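You operate a simulated robot arm through the tools that you are given. There is no shell and no other tool. Be economical: measure what you need, move in short steps, check, and stop when the job is done.

You are at the controls of a simulated two-armed robot. One attempt, no reset.

TASK
Stack the tin marked "rolls" from the wooden table on top of the tin that says "tins". Close the drain drawer. Fetch the blue filter that says "clean" from the shelf under the cream table and stand it on top of the green cover. Put the green brush on the cream tape roll. Put one of the scoops from the sink bench on the furnace bench. Take the sieve on the grey table and put it away on the green bench. Pull the blue cabinet drawer open. Any order will do. Set down upright: blue filter.

It is judged by the outcome, as a careful person would: the job done as asked, and still so three seconds after it is handed in. It fails if anything else is knocked over, pushed out of place, dropped, spilled or broken. A push-on lid holds only when it is set on centred and level and pressed home; a screw cap is set on level and turned clockwise until tight.

THE ROBOT
Two 7-joint arms with three-finger grippers on one trunk, on a base that drives. Base frame: it is fixed to the floor where the robot stands at the start and does not move with it; the origin is under the middle of the robot, x ahead of it, y to its left, z up. Units: mm, rad, N and s.
The left shoulder is at the start at [102, 126, 1028], the right one opposite. With the tool pointing down near the work surface each hand reaches from about 100 to 640 mm from the robot's upright axis, wherever it stands, measured 20 degrees to its own side. Places, roughly: blue cabinet drawer [-1300, 4300, 400]; blue filter [2500, 2000, 250]; blue tin, orange tin, purple tin [750, 0, 750]; drain drawer [800, 2100, 100]; furnace bench [5400, 4400, 800]; green bench [3600, 4400, 800]; green brush (7x7x10 cm) [9900, 1600, 900]; green cover (11x11x4 cm) [3800, 2400, 900]; scoop (12x4x3 cm) [9700, 3800, 900]; sieve [6750, 2500, 750]; tape roll (8x8x3 cm) [7400, 2400, 800]. Payload 2.94 kg a hand.
The tool frame of a hand sits at the grasp point between the pads (the TCP): z along the fingers, y along the line on which they close. The tips reach 30 mm beyond it. Largest opening 128 mm; the body of the gripper starts 93 mm behind the TCP.
Orientation is told as [roll, pitch, yaw] about the base's x, y, z axes, in that order, counted from this pose: with the fingers straight down and closing along the base's y, the tool's x points along the base's -x, its y along +y and its z along -z.

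THE INTERFACE
- The arms move only by the tool apply_moves. It takes "left_motion", "right_motion" or both (then of equal length, played together; a hand with none holds still); each is a list of rows, each a list of 7 numbers: the turn, a rotation vector about the tool's x, y, z in rad, then the shift along the tool's x, y, z in m, then the opening in per cent of the stroke, from 0 (shut) to 100 (fully open). In form: [[ax, ay, az, dx, dy, dz, fingers], ...]. A call has 1 to 8 rows; each row shifts and turns the commanded pose from where the row before left it, along the tool's axes as they then stand. Each row takes 0.2 s and may step no farther than 50 mm and 0.15 rad from the row before; otherwise, or with a gripper value out of range, the whole call is refused. Where a pose cannot be reached the arm comes as near as it can. A force on the tool above 40 N (or 10 N above the force at the start of the call, whichever is more), or a blocked arm, ends the call early, and 0.2 s more pass. Each finger halts on what it meets, pressing with about 39 N; the grip force reading is that of the motor and also rises with nothing between the fingers. The clock runs only during rows and for 0.2 s after the last one: add rows that do not move to give the fingers time. The reply holds the time, the measured pose of the TCP, the force on the tool along the base axes, the opening and the grip force, in the units named above and with some noise, with the torque about the TCP (base axes, N m) and any sound that the robot's microphone picked up, and new pictures: "views" is both (left out), scene, wrist or none (wrist: the cameras of the hands that moved).
- Cameras (640 x 400 px; columns grow to the right, rows downward): "scene" is now at [257.6, -21.1, 1192.9]; the picture's right is [-0.17, -0.99, 0.00], its down [-0.44, 0.08, -0.90] and it looks along [0.88, -0.15, -0.44] (base axes); focal length 214 px, centre (320, 200). "left" rides on the left gripper at [69, 15, -120] in its tool frame; the picture's right is [-0.21, 0.98, 0.00], its down [-0.82, -0.18, -0.54] and it looks along [-0.53, -0.12, 0.84] (tool axes); focal length 251 px, centre (320, 200). "right" rides on the right gripper at [69, -15, -120] in its tool frame; the picture's right is [0.21, 0.98, 0.00], its down [-0.82, 0.18, -0.54] and it looks along [-0.53, 0.12, 0.84] (tool axes); focal length 251 px, centre (320, 200). There is no depth. A picture from a camera that has moved, and an enlarged one, comes with that camera's place and axes in the base frame and with its lens. The place of the scene camera against the robot may be out by one fixed shift of up to 25 mm in any direction.
- lift_body(by): slides the trunk up (or, below 0, down) by that many mm; the arms and the scene camera ride with it, the base frame stays. It gives what a move gives, with no picture.
- base_move(legs): drives the robot by 1 to 6 legs, each [ahead, left, turn to the left] in mm, mm and rad, along the robot's own axes; the way and the turn of a leg run together, so that a leg with both is an arc; at most 1500 mm and 3.142 rad a leg. The arms and the cameras ride along, it lands a little off, and it stops where it bumps. It gives what a move gives, and a new picture of the scene camera.
- head_to(pan, tilt): turns the head with the scene camera to pan (to the left, within 1.396 rad either way) and tilt (down, from -0.506 to 1.204), counted from straight ahead of the robot. It gives what a move gives, and a new picture of the scene camera.
- inspect(camera, box): a new picture of the part [left, top, right, bottom] of that camera's present view, enlarged. It takes no simulated time.
- finish_job(): hands the job in; it is judged then, once.

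Work in short steps. Places have to be worked out from the pictures, the camera data and where the tool is seen: move nearer, look again, correct. Check each grasp and each placing, and mend what went wrong. You have 186 turns and 260 pictures in all, those below and enlarged ones among them. Open the grippers and draw the arms clear of the work before you hand the job in, unless the task says otherwise.

The tools are called as a command line: name --argument value ..., lists and objects as JSON in quotes. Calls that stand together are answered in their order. apply_moves: Moves the arms, as the interface text tells. Its arguments: {"type":"object","properties":{"left_motion":{"type":"array","items":{"type":"array","items":{"type":"number"}}},"right_motion":{"type":"array","items":{"type":"array","items":{"type":"number"}}},"views":{"type":"string","enum":["both","scene","wrist","none"]}},"required":[]} The other tools are called the same way: lift_body (by) slides the trunk up or down; base_move (legs) drives the base; head_to (pan, tilt) turns the head that bears the scene camera; inspect (camera, box) takes an enlarged picture of a part of a camera's view; finish_job () hands the job in.

At the start:

```text
time: 0.0
left_tcp_pos: [588.2, 281.3, 1165.2]
left_tcp_rot: [-0.001, 0.0, -0.001]
left_force: [-0.4, -0.7, 0.1]
left_ft_torque: [0.02, -0.02, 0.03]
left_width: 128.2
left_gripper_force: 0.2
right_tcp_pos: [372.0, -180.8, 1145.3]
right_tcp_rot: [0.0, 0.0, 0.0]
right_force: [0.4, -0.7, -0.1]
right_ft_torque: [0.0, 0.02, 0.02]
right_width: 127.8
right_gripper_force: 0.1
trunk travel left (down, up): [-240.0, 307.0]
robot x, y, heading: [-0.6, 0.8, 0.002]
head pan, tilt: [-0.173, 0.461]
```

scene: 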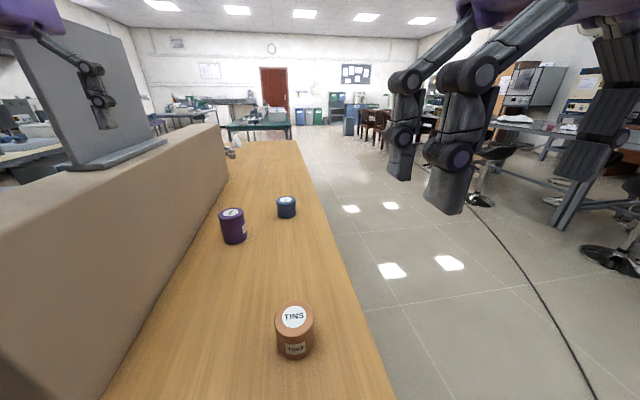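
right: 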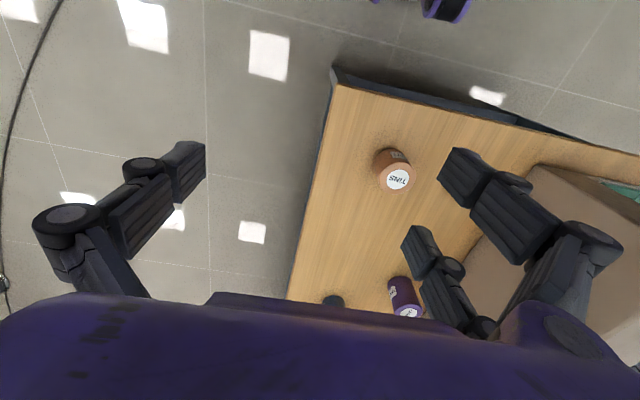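
left: 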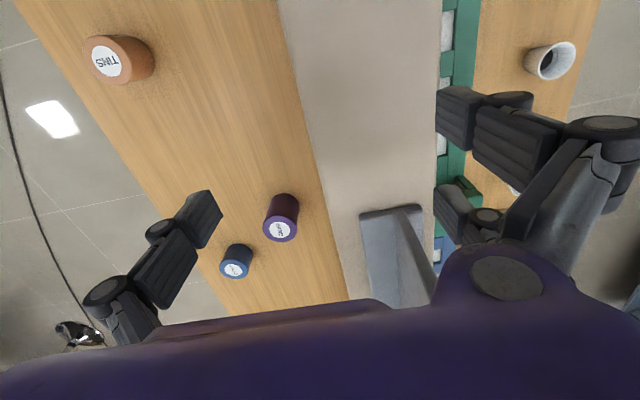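

The orange tin reads "TINS". I'll enlarge the purple and blue tins to find the one marked "rolls".

inspect --camera "scene" --box '[200, 180, 320, 255]'

inspect --camera "left" --box '[200, 180, 320, 290]'

```text
5.33 times, centred on (260, 218) of scene
camera zoom: at [257.6, -21.1, 1192.9], right [-0.17, -0.99, 0.0], down [-0.44, 0.08, -0.9], along [0.88, -0.15, -0.44], focal length 1144 px, centre (640, 107)
```

zoom: 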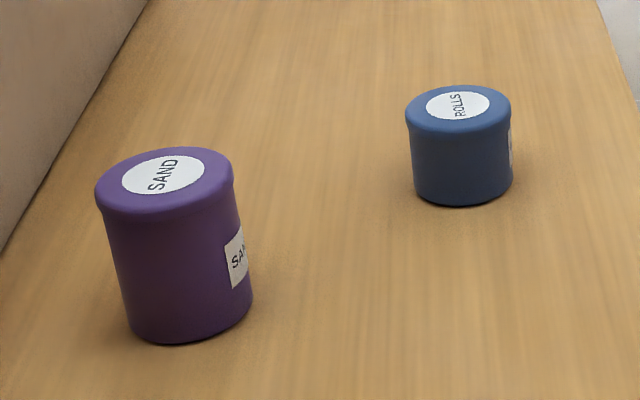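

```text
3.64 times, centred on (260, 235) of left
camera zoom: at [518.4, 295.5, 1284.7], right [0.21, 0.98, 0.0], down [0.82, -0.18, 0.54], along [0.53, -0.12, -0.84], focal length 914 px, centre (538, 73)
```

zoom: 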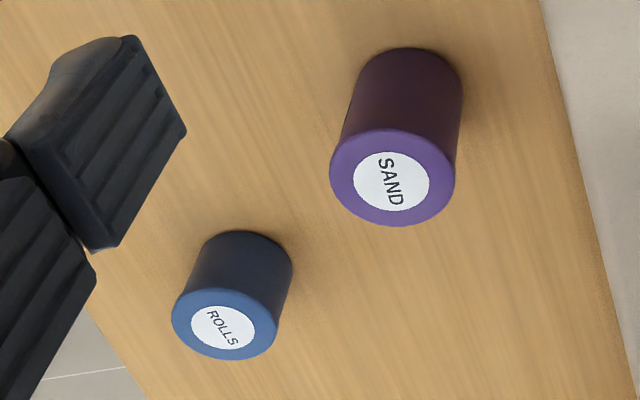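

"Rolls" is the blue tin, with its top at about (941,-16,860). The orange "tins" top is at about (481,-14,876). I'll drive beside the table's right edge and face it.

base_move --legs '[[0, -475, 0], [780, 0, 0], [0, 0, 1.571]]'

head_to --pan -0.2 --tilt 0.75

```text
time: 12.1
left_tcp_pos: [534.8, 130.5, 1166.4]
left_tcp_rot: [-0.001, 0.0, 1.517]
left_force: [-0.3, -0.2, -0.2]
left_ft_torque: [-0.02, -0.02, 0.02]
left_width: 128.1
left_gripper_force: 0.2
right_tcp_pos: [982.6, -108.1, 1145.0]
right_tcp_rot: [-0.001, 0.0, 1.516]
right_force: [-0.1, 0.0, -0.1]
right_ft_torque: [0.0, 0.01, 0.02]
right_width: 128.1
right_gripper_force: 0.0
trunk travel left (down, up): [-240.0, 307.0]
robot x, y, heading: [780.9, -473.8, 1.511]
head pan, tilt: [-0.173, 0.461]
camera scene: at [826.0, -234.3, 1192.9], right [0.97, -0.23, 0.0], down [-0.1, -0.43, -0.9], along [0.2, 0.87, -0.44], focal length 214 px, centre (320, 200)
```

scene: 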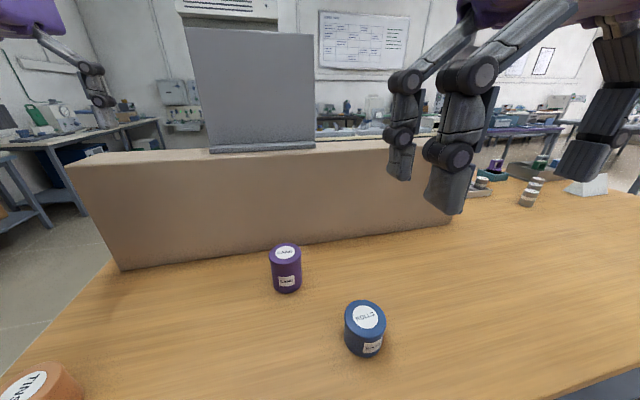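

```text
time: 12.9
left_tcp_pos: [534.7, 130.5, 1165.4]
left_tcp_rot: [0.0, 0.0, 1.515]
left_force: [0.0, 0.5, -0.2]
left_ft_torque: [0.01, -0.02, -0.01]
left_width: 127.7
left_gripper_force: 0.2
right_tcp_pos: [981.7, -109.4, 1145.2]
right_tcp_rot: [0.001, 0.0, 1.516]
right_force: [-0.1, 0.0, 0.2]
right_ft_torque: [0.0, 0.0, 0.03]
right_width: 128.1
right_gripper_force: 0.0
trunk travel left (down, up): [-240.0, 307.0]
robot x, y, heading: [784.7, -467.4, 1.515]
head pan, tilt: [-0.201, 0.75]
camera scene: at [826.3, -243.5, 1167.4], right [0.97, -0.25, 0.0], down [-0.17, -0.66, -0.73], along [0.18, 0.71, -0.68], focal length 214 px, centre (320, 200)
```

scene: 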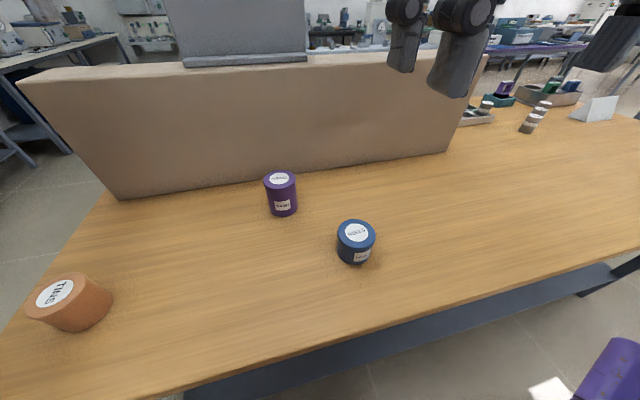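

The blue tin is near (946,-19). I'll bring the right hand above it and look with the wrist camera.

apply_moves --right_motion '[[0, 0, 0, -0.0176, 0.0082, 0.037, 100], [0, 0, 0, -0.0176, 0.0082, 0.037, 100], [0, 0, 0, -0.0176, 0.0082, 0.037, 100], [0, 0, 0, -0.0176, 0.0082, 0.037, 100], [0, 0, 0, -0.0176, 0.0082, 0.037, 100], [0, 0, 0, 0, 0, 0, 100]]' --views "wrist"

```text
time: 14.3
left_tcp_pos: [534.2, 129.8, 1165.4]
left_tcp_rot: [-0.001, 0.001, 1.517]
left_force: [-0.4, 0.1, -0.7]
left_ft_torque: [0.0, 0.04, -0.02]
left_width: 127.9
left_gripper_force: 0.0
right_tcp_pos: [947.3, -18.5, 955.3]
right_tcp_rot: [-0.001, -0.002, 1.518]
right_force: [-0.4, -0.2, 0.9]
right_ft_torque: [0.04, 0.0, 0.01]
right_width: 127.9
right_gripper_force: 0.0
trunk travel left (down, up): [-240.0, 307.0]
robot x, y, heading: [782.3, -469.1, 1.518]
head pan, tilt: [-0.201, 0.75]
camera right: at [960.0, -88.3, 1075.9], right [-0.99, -0.16, 0.0], down [-0.14, 0.83, 0.54], along [-0.09, 0.54, -0.84], focal length 251 px, centre (320, 200)
```

right: 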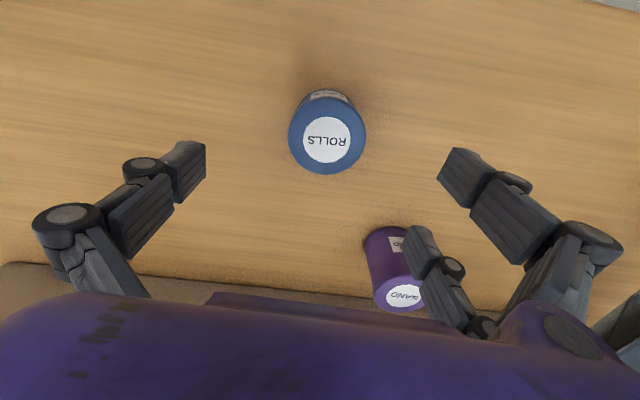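

The tin top is at about (942,-14,860), 68 mm wide. I'll descend to TCP z≈850 and close.

apply_moves --right_motion '[[0, 0, 0, -0.0042, 0.0052, 0.035, 100], [0, 0, 0, 0, 0, 0.035, 100], [0, 0, 0, 0, 0, 0.034, 100], [0, 0, 0, 0, 0, 0, 100], [0, 0, 0, 0, 0, 0, 40], [0, 0, 0, 0, 0, 0, 40], [0, 0, 0, 0, 0, 0, 30], [0, 0, 0, 0, 0, 0, 30]]' --views "wrist"

```text
time: 16.1
left_tcp_pos: [534.1, 132.1, 1166.4]
left_tcp_rot: [0.0, -0.001, 1.517]
left_force: [0.5, 0.9, -1.5]
left_ft_torque: [-0.04, -0.04, 0.03]
left_width: 128.1
left_gripper_force: 0.0
right_tcp_pos: [943.9, -11.2, 858.8]
right_tcp_rot: [-0.001, 0.0, 1.517]
right_force: [-0.2, 0.0, 0.9]
right_ft_torque: [-0.03, 0.07, -0.02]
right_width: 66.3
right_gripper_force: 39.2
trunk travel left (down, up): [-240.0, 307.0]
robot x, y, heading: [783.0, -469.7, 1.519]
head pan, tilt: [-0.201, 0.75]
camera right: at [955.6, -80.7, 977.4], right [-0.99, -0.16, 0.0], down [-0.14, 0.83, 0.54], along [-0.09, 0.53, -0.84], focal length 251 px, centre (320, 200)
```

right: 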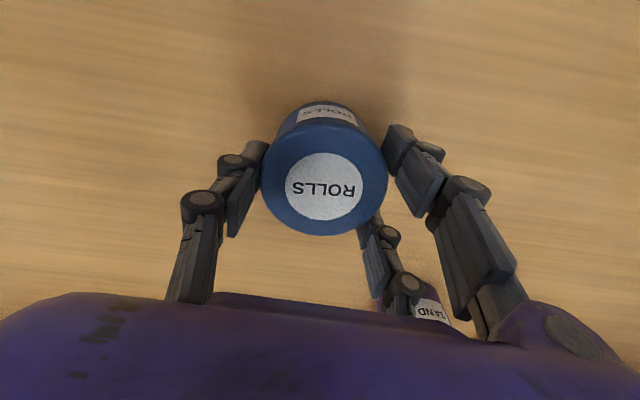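

It's gripped at 66 mm. I'll lift straight up and check.

apply_moves --right_motion '[[0, 0, 0, 0, 0, -0.03, 30], [0, 0, 0, 0, 0, -0.04, 30], [0, 0, 0, 0, 0, -0.04, 30], [0, 0, 0, 0, 0, -0.04, 30], [0, 0, 0, 0, 0, 0, 30]]' --views "both"

```text
time: 17.3
left_tcp_pos: [534.9, 130.4, 1165.3]
left_tcp_rot: [-0.001, -0.002, 1.518]
left_force: [-0.1, -0.4, -0.2]
left_ft_torque: [-0.02, -0.01, -0.02]
left_width: 128.0
left_gripper_force: 0.1
right_tcp_pos: [943.0, -14.7, 1007.4]
right_tcp_rot: [0.001, 0.001, 1.517]
right_force: [0.1, -0.6, -0.3]
right_ft_torque: [-0.05, 0.02, -0.01]
right_width: 66.4
right_gripper_force: 39.2
trunk travel left (down, up): [-240.0, 307.0]
robot x, y, heading: [781.7, -472.8, 1.519]
head pan, tilt: [-0.201, 0.75]
camera scene: at [826.5, -243.0, 1167.2], right [0.97, -0.25, 0.0], down [-0.17, -0.66, -0.73], along [0.18, 0.71, -0.68], focal length 214 px, centre (320, 200)
camera right: at [955.7, -83.7, 1126.2], right [-0.99, -0.16, 0.0], down [-0.14, 0.83, 0.54], along [-0.09, 0.53, -0.84], focal length 251 px, centre (320, 200)
```

scene: 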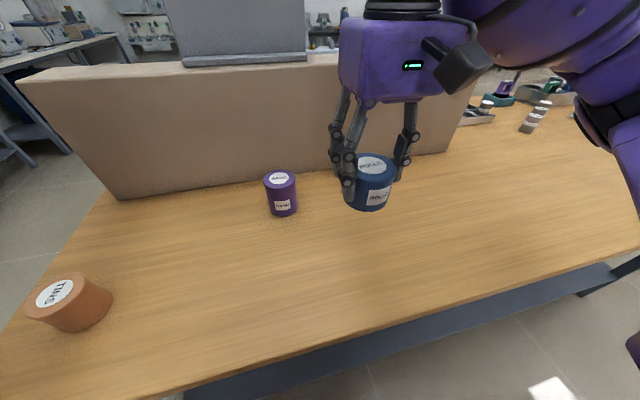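
right: 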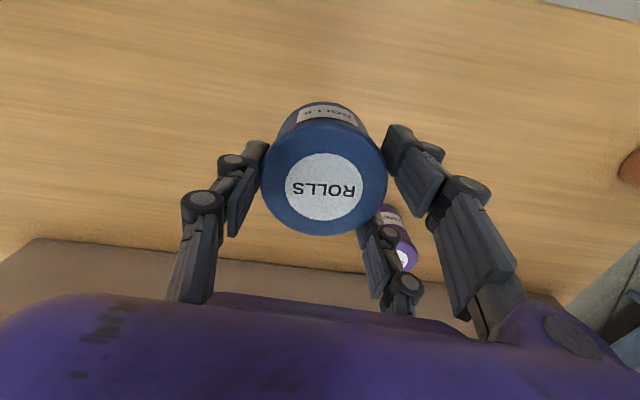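

The whole tin is held. I'll slide the base left by about 460 so the right hand comes over the orange tin.

base_move --legs '[[-24, 461, 0]]'

apply_moves --right_motion '[[0, 0, 0, 0, 0, 0, 30]]' --views "wrist"

```text
time: 21.8
left_tcp_pos: [87.3, 130.5, 1165.6]
left_tcp_rot: [0.001, -0.001, 1.523]
left_force: [0.1, 0.1, -0.1]
left_ft_torque: [-0.02, 0.0, -0.01]
left_width: 128.1
left_gripper_force: 0.1
right_tcp_pos: [496.7, -14.3, 1006.0]
right_tcp_rot: [0.002, 0.001, 1.522]
right_force: [0.2, 0.6, -0.7]
right_ft_torque: [-0.01, -0.04, -0.02]
right_width: 65.9
right_gripper_force: 39.5
trunk travel left (down, up): [-240.0, 307.0]
robot x, y, heading: [339.2, -468.3, 1.519]
head pan, tilt: [-0.201, 0.75]
camera scene: at [380.9, -243.8, 1167.3], right [0.97, -0.25, 0.0], down [-0.17, -0.66, -0.73], along [0.18, 0.71, -0.68], focal length 214 px, centre (320, 200)
```

scene: 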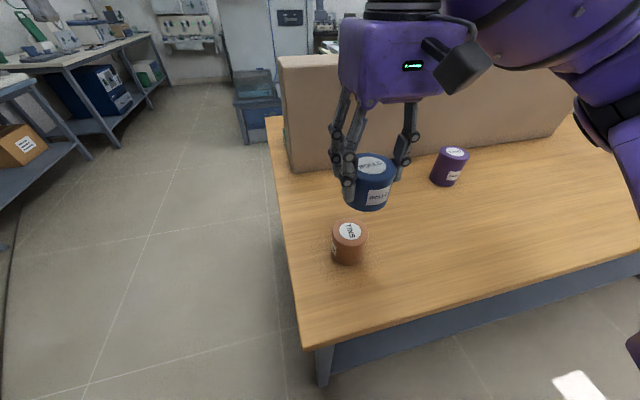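

```text
time: 22.2
left_tcp_pos: [86.0, 129.5, 1165.0]
left_tcp_rot: [-0.001, -0.001, 1.52]
left_force: [0.7, 0.3, -0.1]
left_ft_torque: [0.0, -0.03, -0.04]
left_width: 127.9
left_gripper_force: 0.1
right_tcp_pos: [497.7, -14.4, 1008.1]
right_tcp_rot: [0.0, -0.001, 1.522]
right_force: [-0.4, -0.2, -1.3]
right_ft_torque: [-0.02, 0.02, 0.02]
right_width: 66.0
right_gripper_force: 38.5
trunk travel left (down, up): [-240.0, 307.0]
robot x, y, heading: [339.3, -470.6, 1.518]
head pan, tilt: [-0.201, 0.75]
camera right: at [509.4, -83.6, 1126.0], right [-0.99, -0.17, 0.0], down [-0.14, 0.83, 0.54], along [-0.09, 0.53, -0.84], focal length 251 px, centre (320, 200)
```

right: 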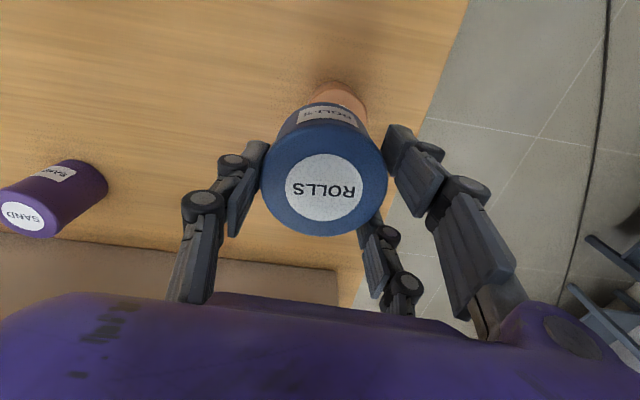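

The orange tin is now partly hidden under the held one in the wrist view. I'll zoom the scene to measure both tops.

inspect --camera "scene" --box '[310, 140, 430, 270]'

```text
3.08 times, centred on (370, 205) of scene
camera zoom: at [381.1, -243.8, 1167.3], right [0.97, -0.25, 0.0], down [-0.17, -0.66, -0.73], along [0.18, 0.71, -0.68], focal length 660 px, centre (166, 185)
```

zoom: 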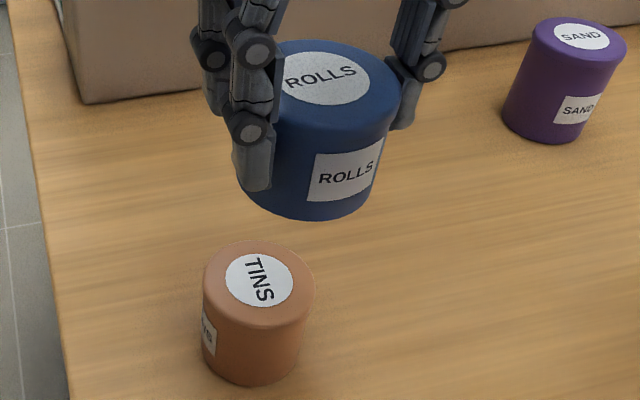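

To see the orange tin clearly with the wrist camera, I'll move the hand 70 mm ahead at this height.

apply_moves --right_motion '[[0, 0, 0, -0.035, 0, 0, 30], [0, 0, 0, -0.035, 0, 0, 30], [0, 0, 0, 0, 0, 0, 30]]' --views "wrist"

```text
time: 23.0
left_tcp_pos: [88.0, 128.2, 1165.2]
left_tcp_rot: [0.001, 0.001, 1.521]
left_force: [0.4, 0.5, 0.3]
left_ft_torque: [0.0, -0.04, 0.0]
left_width: 127.8
left_gripper_force: 0.0
right_tcp_pos: [499.6, 56.8, 1008.3]
right_tcp_rot: [-0.001, -0.001, 1.522]
right_force: [0.0, -0.4, -1.0]
right_ft_torque: [0.02, 0.01, -0.05]
right_width: 66.0
right_gripper_force: 39.4
trunk travel left (down, up): [-240.0, 307.0]
robot x, y, heading: [338.1, -470.7, 1.523]
head pan, tilt: [-0.201, 0.75]
camera right: at [513.3, -11.4, 1127.9], right [-0.99, -0.17, 0.0], down [-0.14, 0.83, 0.54], along [-0.09, 0.53, -0.84], focal length 251 px, centre (320, 200)
```

right: 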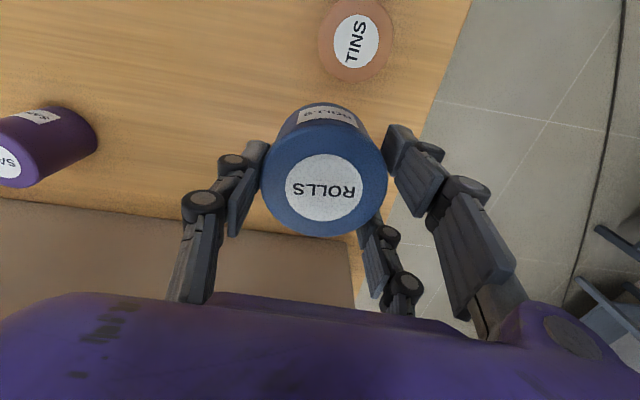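

The orange tin's centre is at (482,-14). I'll move over it and lower to just above contact.

apply_moves --right_motion '[[0, 0, 0, 0.035, 0.007, 0, 30], [0, 0, 0, 0.035, 0.0062, 0, 30], [0, 0, 0, 0, 0, 0.03, 30], [0, 0, 0, 0, 0, 0.033, 30], [0, 0, 0, 0, 0, 0, 30], [0, 0, 0, 0, 0, 0, 30]]' --views "both"

inspect --camera "scene" --box '[310, 140, 430, 270]'

```text
time: 24.4
left_tcp_pos: [87.4, 129.5, 1164.0]
left_tcp_rot: [0.0, 0.0, 1.521]
left_force: [0.4, -0.7, -0.6]
left_ft_torque: [-0.02, 0.0, -0.03]
left_width: 128.2
left_gripper_force: 0.2
right_tcp_pos: [481.7, -13.7, 945.4]
right_tcp_rot: [-0.001, -0.001, 1.52]
right_force: [-0.2, 0.4, -0.4]
right_ft_torque: [-0.01, 0.0, -0.01]
right_width: 65.7
right_gripper_force: 39.1
trunk travel left (down, up): [-240.0, 307.0]
robot x, y, heading: [341.9, -468.5, 1.524]
head pan, tilt: [-0.201, 0.75]
camera scene: at [381.0, -243.7, 1167.3], right [0.97, -0.25, 0.0], down [-0.17, -0.66, -0.73], along [0.18, 0.71, -0.68], focal length 214 px, centre (320, 200)
camera right: at [494.9, -83.0, 1064.6], right [-0.99, -0.17, 0.0], down [-0.14, 0.83, 0.54], along [-0.09, 0.53, -0.84], focal length 251 px, centre (320, 200)
```

scene: 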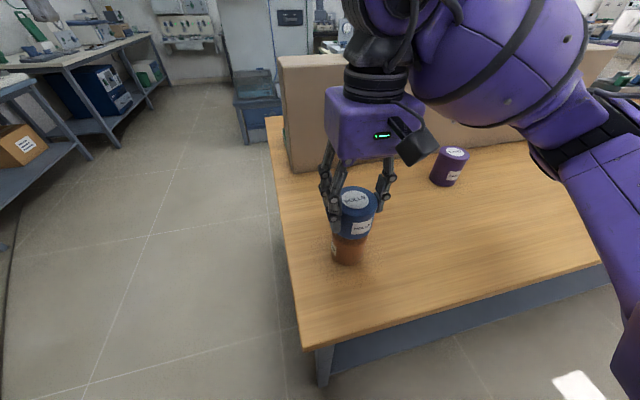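
right: 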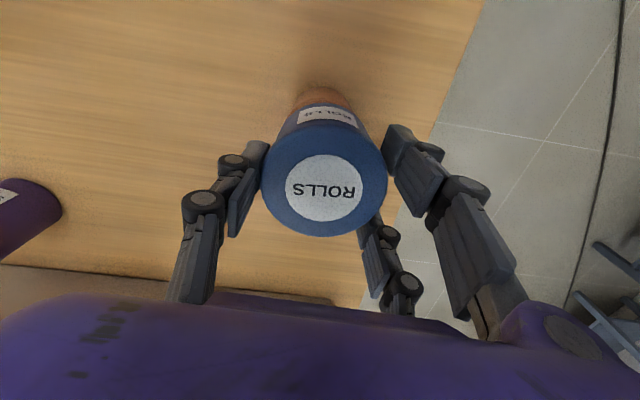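

```text
3.08 times, centred on (370, 205) of scene
camera zoom: at [381.0, -243.7, 1167.3], right [0.97, -0.25, 0.0], down [-0.17, -0.66, -0.73], along [0.18, 0.71, -0.68], focal length 660 px, centre (166, 185)
```

zoom: 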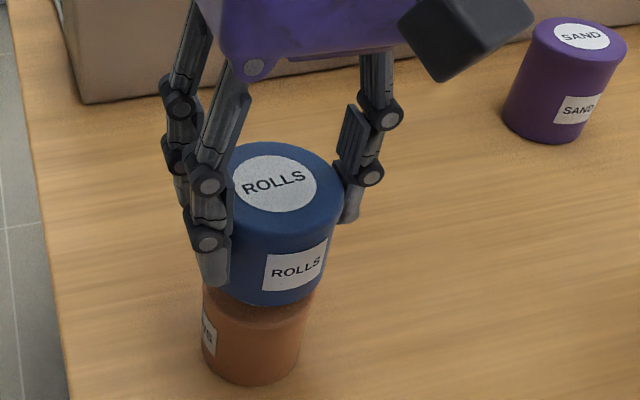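

Well aligned, with the bottom just above the orange lid. I'll lower in small steps, watching the force.

apply_moves --right_motion '[[0, 0, 0, 0, 0, 0.004, 30], [0, 0, 0, 0, 0, 0.004, 30], [0, 0, 0, 0, 0, 0.004, 30], [0, 0, 0, 0, 0, 0, 30]]' --views "none"

apply_moves --right_motion '[[0, 0, 0, 0, 0, 0.002, 30], [0, 0, 0, 0, 0, 0.002, 30], [0, 0, 0, 0, 0, 0, 30]]' --views "none"

```text
time: 25.4
left_tcp_pos: [86.8, 128.9, 1165.0]
left_tcp_rot: [0.0, 0.0, 1.52]
left_force: [-0.3, 0.0, -0.6]
left_ft_torque: [-0.01, -0.03, -0.01]
left_width: 127.9
left_gripper_force: 0.1
right_tcp_pos: [483.7, -14.4, 933.5]
right_tcp_rot: [0.0, -0.001, 1.522]
right_force: [0.4, 0.5, -0.5]
right_ft_torque: [0.01, -0.04, -0.01]
right_width: 65.4
right_gripper_force: 38.8
trunk travel left (down, up): [-240.0, 307.0]
robot x, y, heading: [338.7, -473.1, 1.52]
head pan, tilt: [-0.201, 0.75]
```

```text
time: 26.2
left_tcp_pos: [87.0, 128.7, 1165.7]
left_tcp_rot: [0.002, 0.001, 1.523]
left_force: [-0.1, 0.4, 0.9]
left_ft_torque: [0.03, -0.03, -0.01]
left_width: 128.1
left_gripper_force: 0.1
right_tcp_pos: [483.3, -14.0, 928.7]
right_tcp_rot: [0.001, 0.001, 1.523]
right_force: [-0.1, 1.0, -1.5]
right_ft_torque: [-0.02, 0.04, 0.02]
right_width: 65.5
right_gripper_force: 38.5
trunk travel left (down, up): [-240.0, 307.0]
robot x, y, heading: [343.6, -469.2, 1.52]
head pan, tilt: [-0.201, 0.75]
```

No contact yet. I'll keep going slowly.

apply_moves --right_motion '[[0, 0, 0, 0, 0, 0.0015, 30], [0, 0, 0, 0, 0, 0.0015, 30], [0, 0, 0, 0, 0, 0, 30]]' --views "none"

apply_moves --right_motion '[[0, 0, 0, 0, 0, 0.0015, 30], [0, 0, 0, 0, 0, 0.0015, 30], [0, 0, 0, 0, 0, 0, 30]]' --views "none"

inspect --camera "scene" --box '[310, 170, 390, 270]'

```text
time: 27.0
left_tcp_pos: [87.1, 128.8, 1166.3]
left_tcp_rot: [0.001, 0.001, 1.522]
left_force: [0.0, -0.4, 0.6]
left_ft_torque: [0.01, 0.03, 0.01]
left_width: 128.3
left_gripper_force: 0.0
right_tcp_pos: [482.9, -14.2, 927.1]
right_tcp_rot: [0.0, 0.0, 1.524]
right_force: [0.8, 1.4, 6.3]
right_ft_torque: [0.11, -0.04, 0.0]
right_width: 65.6
right_gripper_force: 38.6
trunk travel left (down, up): [-240.0, 307.0]
robot x, y, heading: [338.5, -472.8, 1.523]
head pan, tilt: [-0.201, 0.75]
```

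```text
time: 27.8
left_tcp_pos: [88.5, 127.8, 1166.7]
left_tcp_rot: [0.0, -0.001, 1.522]
left_force: [-0.8, 0.1, 0.0]
left_ft_torque: [-0.03, 0.01, 0.01]
left_width: 128.0
left_gripper_force: 0.0
right_tcp_pos: [483.3, -15.4, 925.0]
right_tcp_rot: [0.001, -0.005, 1.521]
right_force: [2.9, -2.3, 32.7]
right_ft_torque: [-0.16, -0.09, 0.02]
right_width: 65.2
right_gripper_force: 39.0
trunk travel left (down, up): [-240.0, 307.0]
robot x, y, heading: [337.2, -470.9, 1.522]
head pan, tilt: [-0.201, 0.75]
```

```text
4.00 times, centred on (350, 220) of scene
camera zoom: at [380.7, -246.0, 1167.9], right [0.97, -0.25, 0.0], down [-0.17, -0.66, -0.73], along [0.18, 0.71, -0.68], focal length 858 px, centre (200, 120)
```

zoom: 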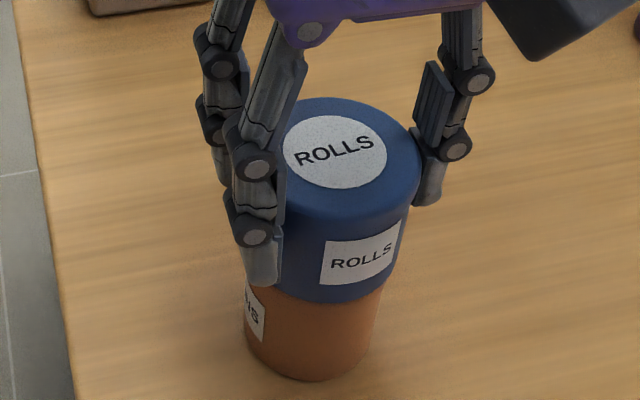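

Contact made at 33 N. I'll ease up 2 mm, open partway, then fully, and rise.

apply_moves --right_motion '[[0, 0, 0, 0, 0, -0.002, 30], [0, 0, 0, 0, 0, 0, 60], [0, 0, 0, 0, 0, 0, 80], [0, 0, 0, 0, 0, 0, 80], [0, 0, 0, 0, 0, -0.03, 80], [0, 0, 0, 0, 0, -0.04, 80], [0, 0, 0, 0, 0, -0.05, 80], [0, 0, 0, 0, 0, -0.05, 80]]' --views "both"

```text
time: 29.6
left_tcp_pos: [86.0, 127.4, 1165.8]
left_tcp_rot: [0.001, -0.001, 1.523]
left_force: [-0.3, 0.9, 0.9]
left_ft_torque: [0.02, 0.01, -0.03]
left_width: 128.0
left_gripper_force: 0.1
right_tcp_pos: [482.2, -15.0, 1097.2]
right_tcp_rot: [0.0, -0.001, 1.522]
right_force: [-1.2, -0.1, -0.2]
right_ft_torque: [-0.03, 0.02, -0.02]
right_width: 102.4
right_gripper_force: 0.1
trunk travel left (down, up): [-240.0, 307.0]
robot x, y, heading: [336.0, -469.3, 1.521]
head pan, tilt: [-0.201, 0.75]
camera scene: at [381.4, -244.7, 1168.5], right [0.97, -0.25, 0.0], down [-0.17, -0.65, -0.74], along [0.19, 0.71, -0.67], focal length 214 px, centre (320, 200)
camera right: at [495.3, -84.2, 1216.3], right [-0.99, -0.17, 0.0], down [-0.14, 0.83, 0.54], along [-0.09, 0.53, -0.84], focal length 251 px, centre (320, 200)
```

scene: 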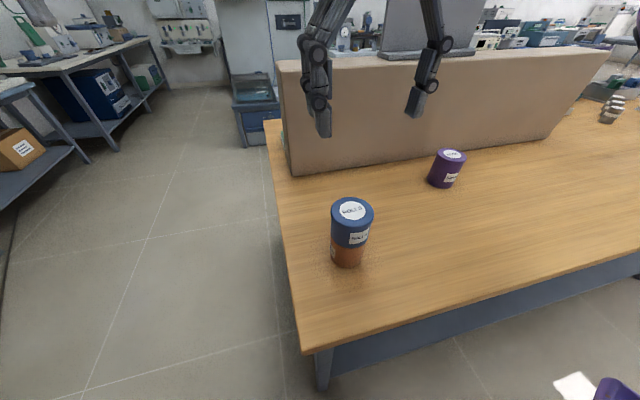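
right: 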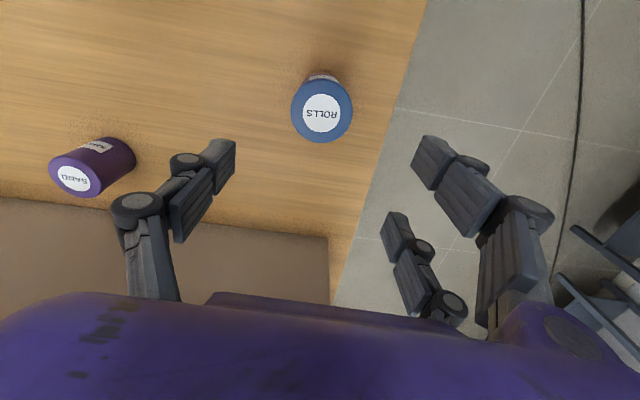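

The stack stands. Next is the drain drawer near (800,2100,100). I'll drive around the table's near end and up the aisle, then look.

base_move --legs '[[0, 700, 0.05], [1500, 0, 0]]'

head_to --pan -0.7 --tilt 0.4

```text
time: 43.1
left_tcp_pos: [-582.1, 1648.2, 1164.8]
left_tcp_rot: [0.0, 0.001, 1.523]
left_force: [0.9, 0.5, -0.3]
left_ft_torque: [0.0, 0.01, 0.01]
left_width: 128.3
left_gripper_force: 0.0
right_tcp_pos: [-186.2, 1504.8, 1095.6]
right_tcp_rot: [0.001, 0.001, 1.523]
right_force: [-0.4, 0.4, 0.6]
right_ft_torque: [-0.04, -0.01, -0.01]
right_width: 102.4
right_gripper_force: 0.1
trunk travel left (down, up): [-240.0, 307.0]
robot x, y, heading: [-329.2, 1053.6, 1.524]
head pan, tilt: [-0.201, 0.75]
camera scene: at [-287.0, 1275.2, 1168.2], right [0.97, -0.25, 0.0], down [-0.17, -0.65, -0.74], along [0.19, 0.71, -0.67], focal length 214 px, centre (320, 200)
```

scene: 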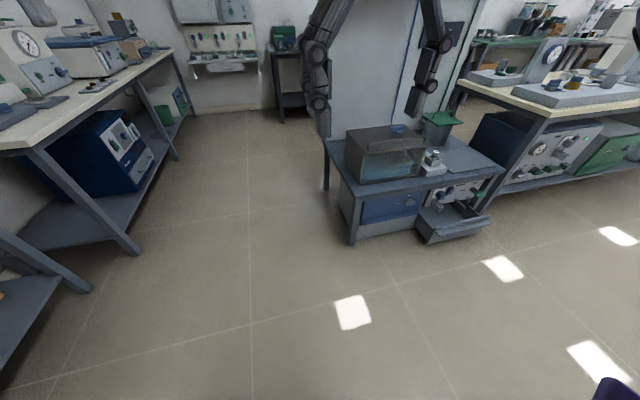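

```text
time: 44.1
left_tcp_pos: [-582.3, 1648.3, 1166.4]
left_tcp_rot: [0.001, 0.0, 1.524]
left_force: [0.1, -0.6, -0.3]
left_ft_torque: [0.02, 0.02, 0.01]
left_width: 128.0
left_gripper_force: 0.1
right_tcp_pos: [-187.4, 1505.3, 1095.6]
right_tcp_rot: [-0.001, 0.0, 1.522]
right_force: [0.4, -0.5, -0.1]
right_ft_torque: [0.0, -0.02, 0.0]
right_width: 102.1
right_gripper_force: 0.2
trunk travel left (down, up): [-240.0, 307.0]
robot x, y, heading: [-326.6, 1045.1, 1.527]
head pan, tilt: [-0.7, 0.4]
camera scene: at [-245.2, 1262.6, 1198.4], right [0.73, -0.68, 0.0], down [-0.26, -0.29, -0.92], along [0.63, 0.68, -0.39], focal length 214 px, centre (320, 200)
```

scene: 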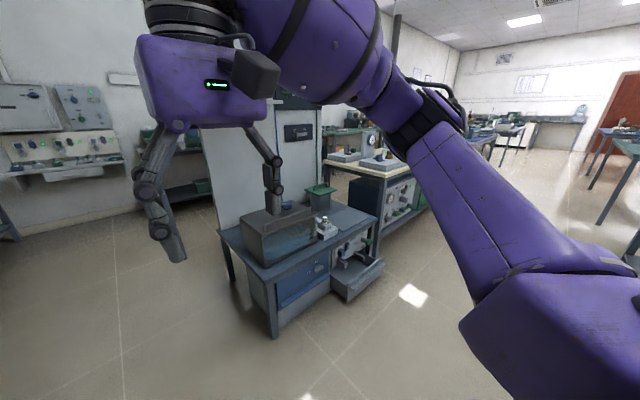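

I see the sink cabinet with a grey drawer standing open on its right. Zooming.

inspect --camera "scene" --box '[210, 180, 410, 340]'

```text
2.50 times, centred on (310, 260) of scene
camera zoom: at [-245.2, 1262.6, 1198.4], right [0.73, -0.68, 0.0], down [-0.26, -0.29, -0.92], along [0.63, 0.68, -0.39], focal length 536 px, centre (345, 50)
```

zoom: 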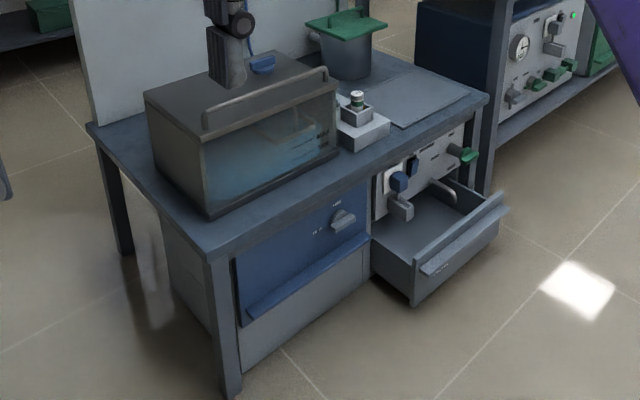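

The drawer front spans about x 575–930 at y≈1870, z≈70–220, and needs about 150 mm of pushing. I'll pull the left hand in, then drive in front of the drawer.

apply_moves --left_motion '[[0, 0, 0, 0.05, 0, 0, 50], [0, 0, 0, 0.05, 0, 0, 50], [0, 0, 0, 0.05, 0, 0, 50], [0, 0, 0, 0.03, 0, 0, 50]]' --right_motion '[[0, 0, 0, 0.03, 0, 0.03, 0], [0, 0, 0, 0.03, 0, 0.03, 0], [0, 0, 0, 0.03, 0, 0.03, 0], [0, 0, 0, 0.0, 0, 0, 0]]' --views "none"

base_move --legs '[[0, -896, 0], [440, 0, 0.045]]'

head_to --pan -0.3 --tilt 1.1

```text
time: 45.1
left_tcp_pos: [-564.4, 1484.5, 1121.7]
left_tcp_rot: [-0.002, -0.003, 1.526]
left_force: [0.0, 0.0, 0.2]
left_ft_torque: [0.04, -0.05, -0.02]
left_width: 64.0
left_gripper_force: 0.1
left hand out of reach, approached as far as the arm can: row 1, 2, 3, 4
right_tcp_pos: [-194.2, 1415.9, 1005.9]
right_tcp_rot: [0.0, -0.002, 1.523]
right_force: [1.1, 0.0, 0.1]
right_ft_torque: [-0.02, -0.01, 0.02]
right_width: 0.0
right_gripper_force: 2.8
trunk travel left (down, up): [-240.0, 307.0]
robot x, y, heading: [-330.9, 1048.5, 1.522]
head pan, tilt: [-0.7, 0.4]
```

```text
time: 51.1
left_tcp_pos: [124.0, 1458.3, 1121.7]
left_tcp_rot: [-0.004, -0.001, 1.535]
left_force: [-0.3, 0.4, -0.8]
left_ft_torque: [-0.04, 0.06, 0.01]
left_width: 64.0
left_gripper_force: 0.1
right_tcp_pos: [496.8, 1395.1, 1006.3]
right_tcp_rot: [-0.004, -0.001, 1.536]
right_force: [0.5, 0.9, -0.3]
right_ft_torque: [0.01, 0.01, 0.03]
right_width: 0.0
right_gripper_force: 2.8
trunk travel left (down, up): [-240.0, 307.0]
robot x, y, heading: [365.7, 1022.0, 1.535]
head pan, tilt: [-0.7, 0.4]
stopped in leg 1: the robot was blocked; the commanded pose is now the measured one
camera scene: at [444.2, 1240.1, 1198.9], right [0.74, -0.67, 0.0], down [-0.26, -0.29, -0.92], along [0.62, 0.68, -0.39], focal length 214 px, centre (320, 200)
```

scene: 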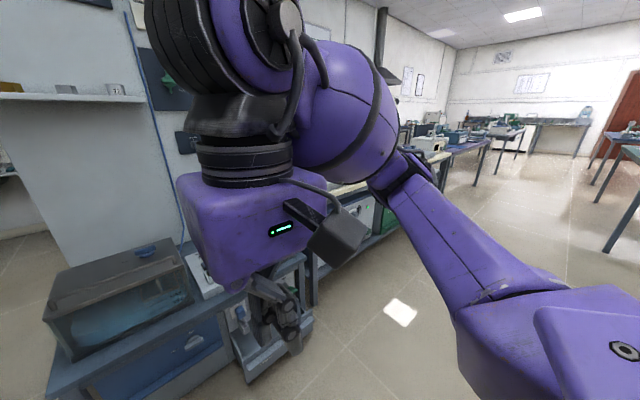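

```text
time: 52.1
left_tcp_pos: [119.9, 1458.8, 1120.8]
left_tcp_rot: [-0.009, -0.001, 1.535]
left_force: [0.3, 0.4, -0.4]
left_ft_torque: [0.01, -0.03, 0.01]
left_width: 63.9
left_gripper_force: 0.1
right_tcp_pos: [493.9, 1394.8, 1007.6]
right_tcp_rot: [-0.007, -0.001, 1.537]
right_force: [0.6, 0.0, 0.0]
right_ft_torque: [-0.03, -0.02, 0.01]
right_width: 0.0
right_gripper_force: 3.6
trunk travel left (down, up): [-240.0, 307.0]
robot x, y, heading: [371.1, 1021.9, 1.536]
head pan, tilt: [-0.3, 1.1]
camera scene: at [400.5, 1231.2, 1141.9], right [0.94, -0.33, 0.01], down [-0.29, -0.84, -0.46], along [0.15, 0.43, -0.89], focal length 214 px, centre (320, 200)
```

scene: 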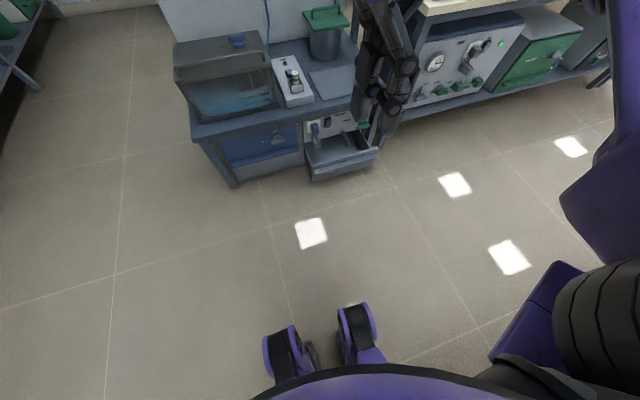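

The base was blocked on its right. I'll back off 60 mm to the left and look at what is there.

base_move --legs '[[0, 60, 0]]'

head_to --pan -1.39 --tilt 0.6

```text
time: 53.3
left_tcp_pos: [70.9, 1460.9, 1122.3]
left_tcp_rot: [0.0, -0.003, 1.535]
left_force: [0.4, -0.2, -0.3]
left_ft_torque: [-0.01, -0.01, 0.01]
left_width: 64.0
left_gripper_force: 0.1
right_tcp_pos: [442.9, 1396.9, 1006.1]
right_tcp_rot: [0.001, 0.0, 1.538]
right_force: [0.0, -0.5, 0.3]
right_ft_torque: [0.02, 0.0, -0.01]
right_width: 0.0
right_gripper_force: 3.4
trunk travel left (down, up): [-240.0, 307.0]
robot x, y, heading: [309.4, 1023.2, 1.536]
head pan, tilt: [-0.3, 1.1]
camera scene: at [350.3, 1233.3, 1141.6], right [0.95, -0.33, 0.0], down [-0.29, -0.84, -0.45], along [0.15, 0.43, -0.89], focal length 214 px, centre (320, 200)
```

scene: 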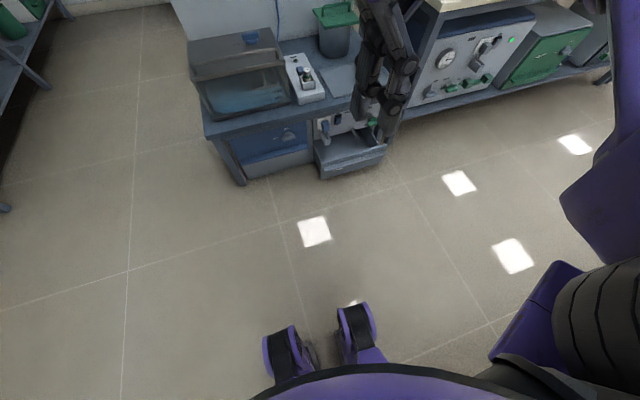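

```text
time: 54.7
left_tcp_pos: [70.2, 1461.0, 1122.7]
left_tcp_rot: [0.0, -0.003, 1.536]
left_force: [0.7, 0.6, -0.5]
left_ft_torque: [-0.02, 0.0, 0.01]
left_width: 64.0
left_gripper_force: 0.0
right_tcp_pos: [442.4, 1397.6, 1005.9]
right_tcp_rot: [-0.001, 0.001, 1.539]
right_force: [1.0, 1.3, -0.5]
right_ft_torque: [0.0, 0.01, 0.05]
right_width: 0.2
right_gripper_force: 2.4
trunk travel left (down, up): [-240.0, 307.0]
robot x, y, heading: [306.0, 1026.9, 1.537]
head pan, tilt: [-1.389, 0.6]
camera scene: at [417.3, 1186.8, 1180.2], right [0.15, -0.99, 0.0], down [-0.56, -0.08, -0.82], along [0.82, 0.12, -0.57], focal length 214 px, centre (320, 200)
```

scene: 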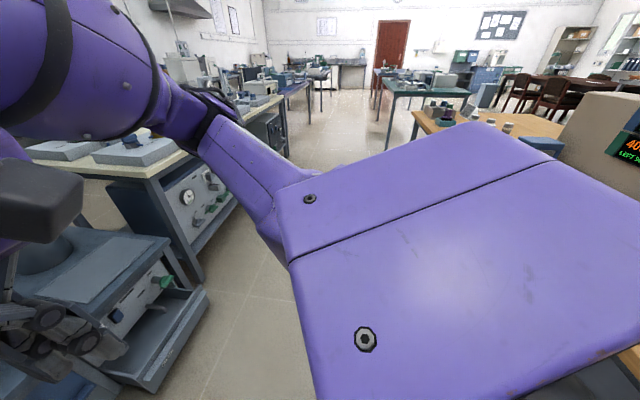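

The wooden table's far corner blocked the base. I'll move ahead to y≈1480 first, then sideways.

base_move --legs '[[440, 0, 0.035], [0, -300, 0]]'

head_to --pan -0.3 --tilt 1.0

lift_body --by -235

```text
time: 60.2
left_tcp_pos: [370.8, 1881.1, 1122.0]
left_tcp_rot: [0.001, -0.002, 1.57]
left_force: [0.1, 0.2, 0.9]
left_ft_torque: [0.01, 0.03, -0.03]
left_width: 64.0
left_gripper_force: 0.1
right_tcp_pos: [744.1, 1830.3, 1006.0]
right_tcp_rot: [0.0, 0.001, 1.569]
right_force: [0.3, -0.1, 0.3]
right_ft_torque: [-0.02, 0.0, 0.0]
right_width: 0.0
right_gripper_force: 3.1
trunk travel left (down, up): [-240.0, 307.0]
robot x, y, heading: [629.0, 1454.2, 1.57]
head pan, tilt: [-1.389, 0.6]
camera scene: at [727.0, 1618.8, 1180.2], right [0.18, -0.98, 0.0], down [-0.56, -0.1, -0.82], along [0.81, 0.15, -0.57], focal length 214 px, centre (320, 200)
```

scene: 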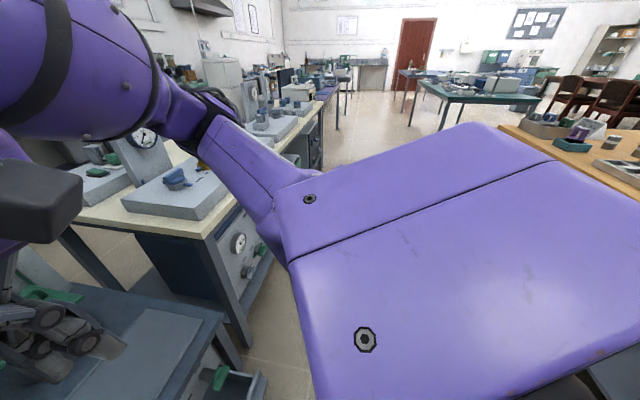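

```text
time: 61.5
left_tcp_pos: [371.2, 1882.2, 1120.9]
left_tcp_rot: [-0.001, -0.001, 1.573]
left_force: [0.0, -0.5, -0.1]
left_ft_torque: [-0.01, -0.03, -0.01]
left_width: 64.1
left_gripper_force: 0.1
right_tcp_pos: [745.5, 1830.7, 1005.2]
right_tcp_rot: [-0.001, 0.0, 1.571]
right_force: [0.6, -0.7, 0.8]
right_ft_torque: [0.0, 0.0, 0.02]
right_width: 0.3
right_gripper_force: 3.2
trunk travel left (down, up): [-240.0, 307.0]
robot x, y, heading: [626.6, 1458.7, 1.573]
head pan, tilt: [-0.3, 1.0]
camera scene: at [660.6, 1669.3, 1148.2], right [0.96, -0.3, 0.0], down [-0.25, -0.8, -0.54], along [0.16, 0.52, -0.84], focal length 214 px, centre (320, 200)
```

scene: 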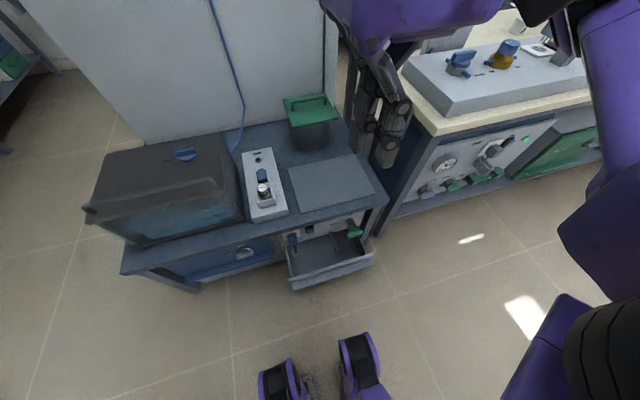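

```text
time: 64.0
left_tcp_pos: [371.5, 1954.6, 828.6]
left_tcp_rot: [0.0, 0.167, 1.57]
left_force: [-0.8, -0.1, -0.2]
left_ft_torque: [-0.03, 0.0, -0.01]
left_width: 63.9
left_gripper_force: 0.0
right_tcp_pos: [744.5, 1831.1, 771.3]
right_tcp_rot: [0.0, 0.0, 1.57]
right_force: [0.0, 0.4, 0.4]
right_ft_torque: [0.01, 0.01, -0.02]
right_width: 0.1
right_gripper_force: 3.1
trunk travel left (down, up): [-5.0, 542.0]
robot x, y, heading: [625.9, 1454.3, 1.572]
head pan, tilt: [-0.3, 1.0]
```

The drawer handle spans x≈597–962 at y≈1878, centred near x≈780. I'll tilt the closed right hand about 43° forward and start lowering it in front of the drawer.

apply_moves --right_motion '[[0, -0.15, 0, 0.03, -0.03, 0, 0], [0, -0.15, 0, 0, 0, 0, 0], [0, -0.15, 0, 0, 0, 0, 0], [0, -0.15, 0, 0, 0, 0, 0], [0, -0.15, 0, 0, 0, 0, 0], [0, 0, 0, 0.0334, 0, 0.0359, 0], [0, 0, 0, 0.0334, 0, 0.0359, 0], [0, 0, 0, 0.0334, 0, 0.0359, 0]]' --views "none"

apply_moves --right_motion '[[0, 0, 0, 0.0334, 0, 0.0359, 0], [0, 0, 0, 0.0334, 0, 0.0359, 0], [0, 0, 0, 0.0334, 0, 0.0359, 0], [0, 0, 0, 0.0334, 0, 0.0359, 0], [0, 0, 0, 0.0334, 0, 0.0359, 0], [0, 0, 0, 0, 0, 0, 0]]' --views "both"

```text
time: 64.4
left_tcp_pos: [371.0, 1954.5, 830.0]
left_tcp_rot: [-0.002, 0.168, 1.57]
left_force: [-0.6, -0.5, 0.5]
left_ft_torque: [-0.01, 0.01, 0.04]
left_width: 63.8
left_gripper_force: 0.0
right_tcp_pos: [751.0, 1814.6, 790.0]
right_tcp_rot: [-0.036, -0.058, 1.594]
right_force: [92.3, 81.4, -91.6]
right_ft_torque: [-3.57, 12.94, 7.84]
right_width: 0.0
right_gripper_force: 2.8
right hand out of reach, approached as far as the arm can: row 1, 2
trunk travel left (down, up): [-5.0, 542.0]
robot x, y, heading: [626.2, 1456.2, 1.571]
head pan, tilt: [-0.3, 1.0]
stopped in row 2 (right hand): the force on the tool passed its limit at 344 N (the readings are from after the stop); the commanded pose is now the measured one
```

```text
time: 65.8
left_tcp_pos: [371.6, 1956.3, 829.2]
left_tcp_rot: [-0.001, 0.169, 1.569]
left_force: [0.0, 0.4, 0.2]
left_ft_torque: [-0.05, 0.03, 0.04]
left_width: 64.0
left_gripper_force: 0.0
right_tcp_pos: [750.7, 1815.1, 791.1]
right_tcp_rot: [-0.035, -0.06, 1.591]
right_force: [66.2, 76.3, -93.7]
right_ft_torque: [-2.66, 9.17, 5.63]
right_width: 0.0
right_gripper_force: 3.2
right hand out of reach, approached as far as the arm can: row 1, 2, 3, 4, 5
trunk travel left (down, up): [-5.0, 542.0]
robot x, y, heading: [623.8, 1453.6, 1.57]
head pan, tilt: [-0.3, 1.0]
camera scene: at [669.6, 1749.3, 907.6], right [0.92, -0.4, 0.0], down [-0.32, -0.73, -0.6], along [0.24, 0.55, -0.8], focal length 214 px, centre (320, 200)
camera right: at [765.1, 1739.4, 906.8], right [-0.97, -0.23, -0.05], down [-0.22, 0.78, 0.58], along [-0.1, 0.58, -0.81], focal length 251 px, centre (320, 200)
```

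scene: 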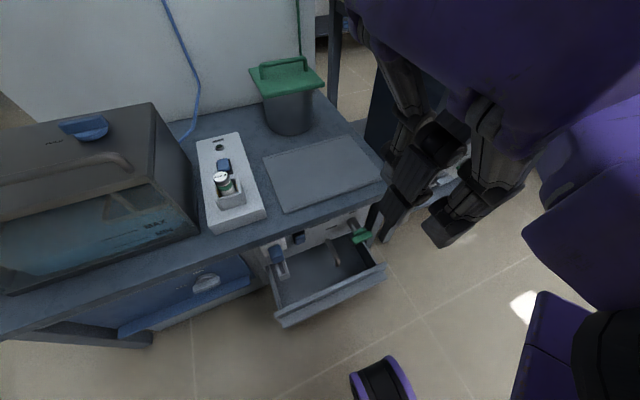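
right: 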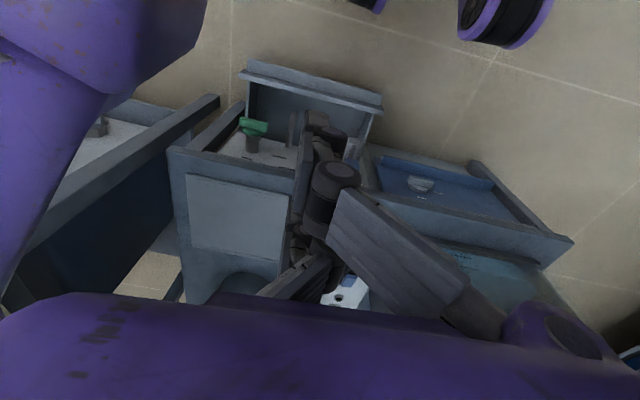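

The right hand is pressed against something close to the body, probably the head. I'll move it ahead and to the right to free it.

apply_moves --right_motion '[[0, 0, 0, -0.03, -0.03, 0, 0], [0, 0, 0, -0.03, -0.03, 0, 0], [0, 0, 0, 0, 0, 0, 0]]' --views "none"

```text
time: 66.6
left_tcp_pos: [370.4, 1955.2, 829.9]
left_tcp_rot: [0.0, 0.17, 1.57]
left_force: [0.1, 0.1, 0.8]
left_ft_torque: [0.01, 0.01, -0.02]
left_width: 64.1
left_gripper_force: 0.0
right_tcp_pos: [812.6, 1878.1, 800.9]
right_tcp_rot: [-0.036, -0.063, 1.581]
right_force: [-1.1, 0.1, 0.2]
right_ft_torque: [0.02, -0.03, 0.0]
right_width: 0.0
right_gripper_force: 2.4
trunk travel left (down, up): [-5.0, 542.0]
robot x, y, heading: [627.3, 1453.8, 1.571]
head pan, tilt: [-0.3, 1.0]
```

Free. I'll back the base by 170 mm so the hand can work farther from the body, then descend with the tool tilting.

base_move --legs '[[-170, 0, 0]]'

apply_moves --right_motion '[[0, 0, 0, 0, 0, 0.05, 0], [0, 0, 0, 0, 0, 0.05, 0], [0, 0, 0, 0, 0, 0.05, 0], [0, 0, 0, 0, 0, 0.05, 0], [0, 0, 0, 0, 0, 0.05, 0], [0, 0, 0, 0, 0, 0.05, 0], [0, 0, 0, 0, 0, 0, 0]]' --views "none"

```text
time: 68.1
left_tcp_pos: [374.1, 1783.8, 830.3]
left_tcp_rot: [-0.001, 0.167, 1.566]
left_force: [-0.3, 0.0, 0.9]
left_ft_torque: [0.04, -0.01, 0.01]
left_width: 63.9
left_gripper_force: 0.1
right_tcp_pos: [813.8, 1704.3, 801.1]
right_tcp_rot: [-0.037, -0.064, 1.576]
right_force: [-0.2, -0.5, 0.4]
right_ft_torque: [0.04, 0.01, 0.02]
right_width: 0.0
right_gripper_force: 3.5
trunk travel left (down, up): [-5.0, 542.0]
robot x, y, heading: [625.9, 1281.7, 1.564]
head pan, tilt: [-0.3, 1.0]
camera scene: at [662.6, 1575.1, 903.5], right [0.95, -0.31, 0.0], down [-0.26, -0.79, -0.55], along [0.17, 0.53, -0.83], focal length 214 px, centre (320, 200)
```

scene: 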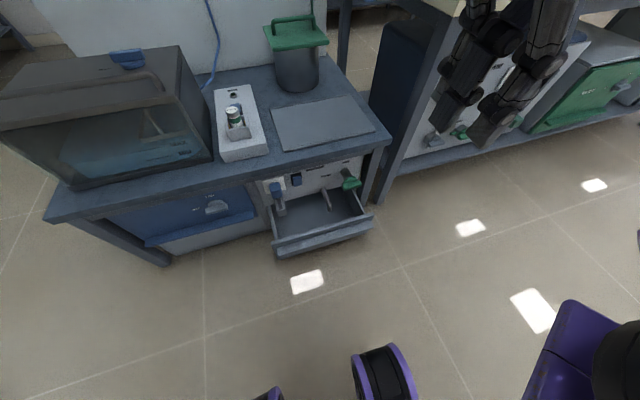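

```text
time: 69.7
left_tcp_pos: [373.0, 1783.4, 829.7]
left_tcp_rot: [-0.002, 0.17, 1.565]
left_force: [-0.2, 1.0, -0.1]
left_ft_torque: [0.02, -0.04, -0.01]
left_width: 64.0
left_gripper_force: 0.0
right_tcp_pos: [834.8, 1740.1, 680.1]
right_tcp_rot: [-0.035, -0.062, 1.576]
right_force: [-0.3, 0.2, -0.2]
right_ft_torque: [-0.02, -0.02, 0.02]
right_width: 0.0
right_gripper_force: 2.9
right hand out of reach, approached as far as the arm can: row 2, 3, 4, 5, 6
trunk travel left (down, up): [-5.0, 542.0]
robot x, y, heading: [624.3, 1280.4, 1.566]
head pan, tilt: [-0.3, 1.0]
```

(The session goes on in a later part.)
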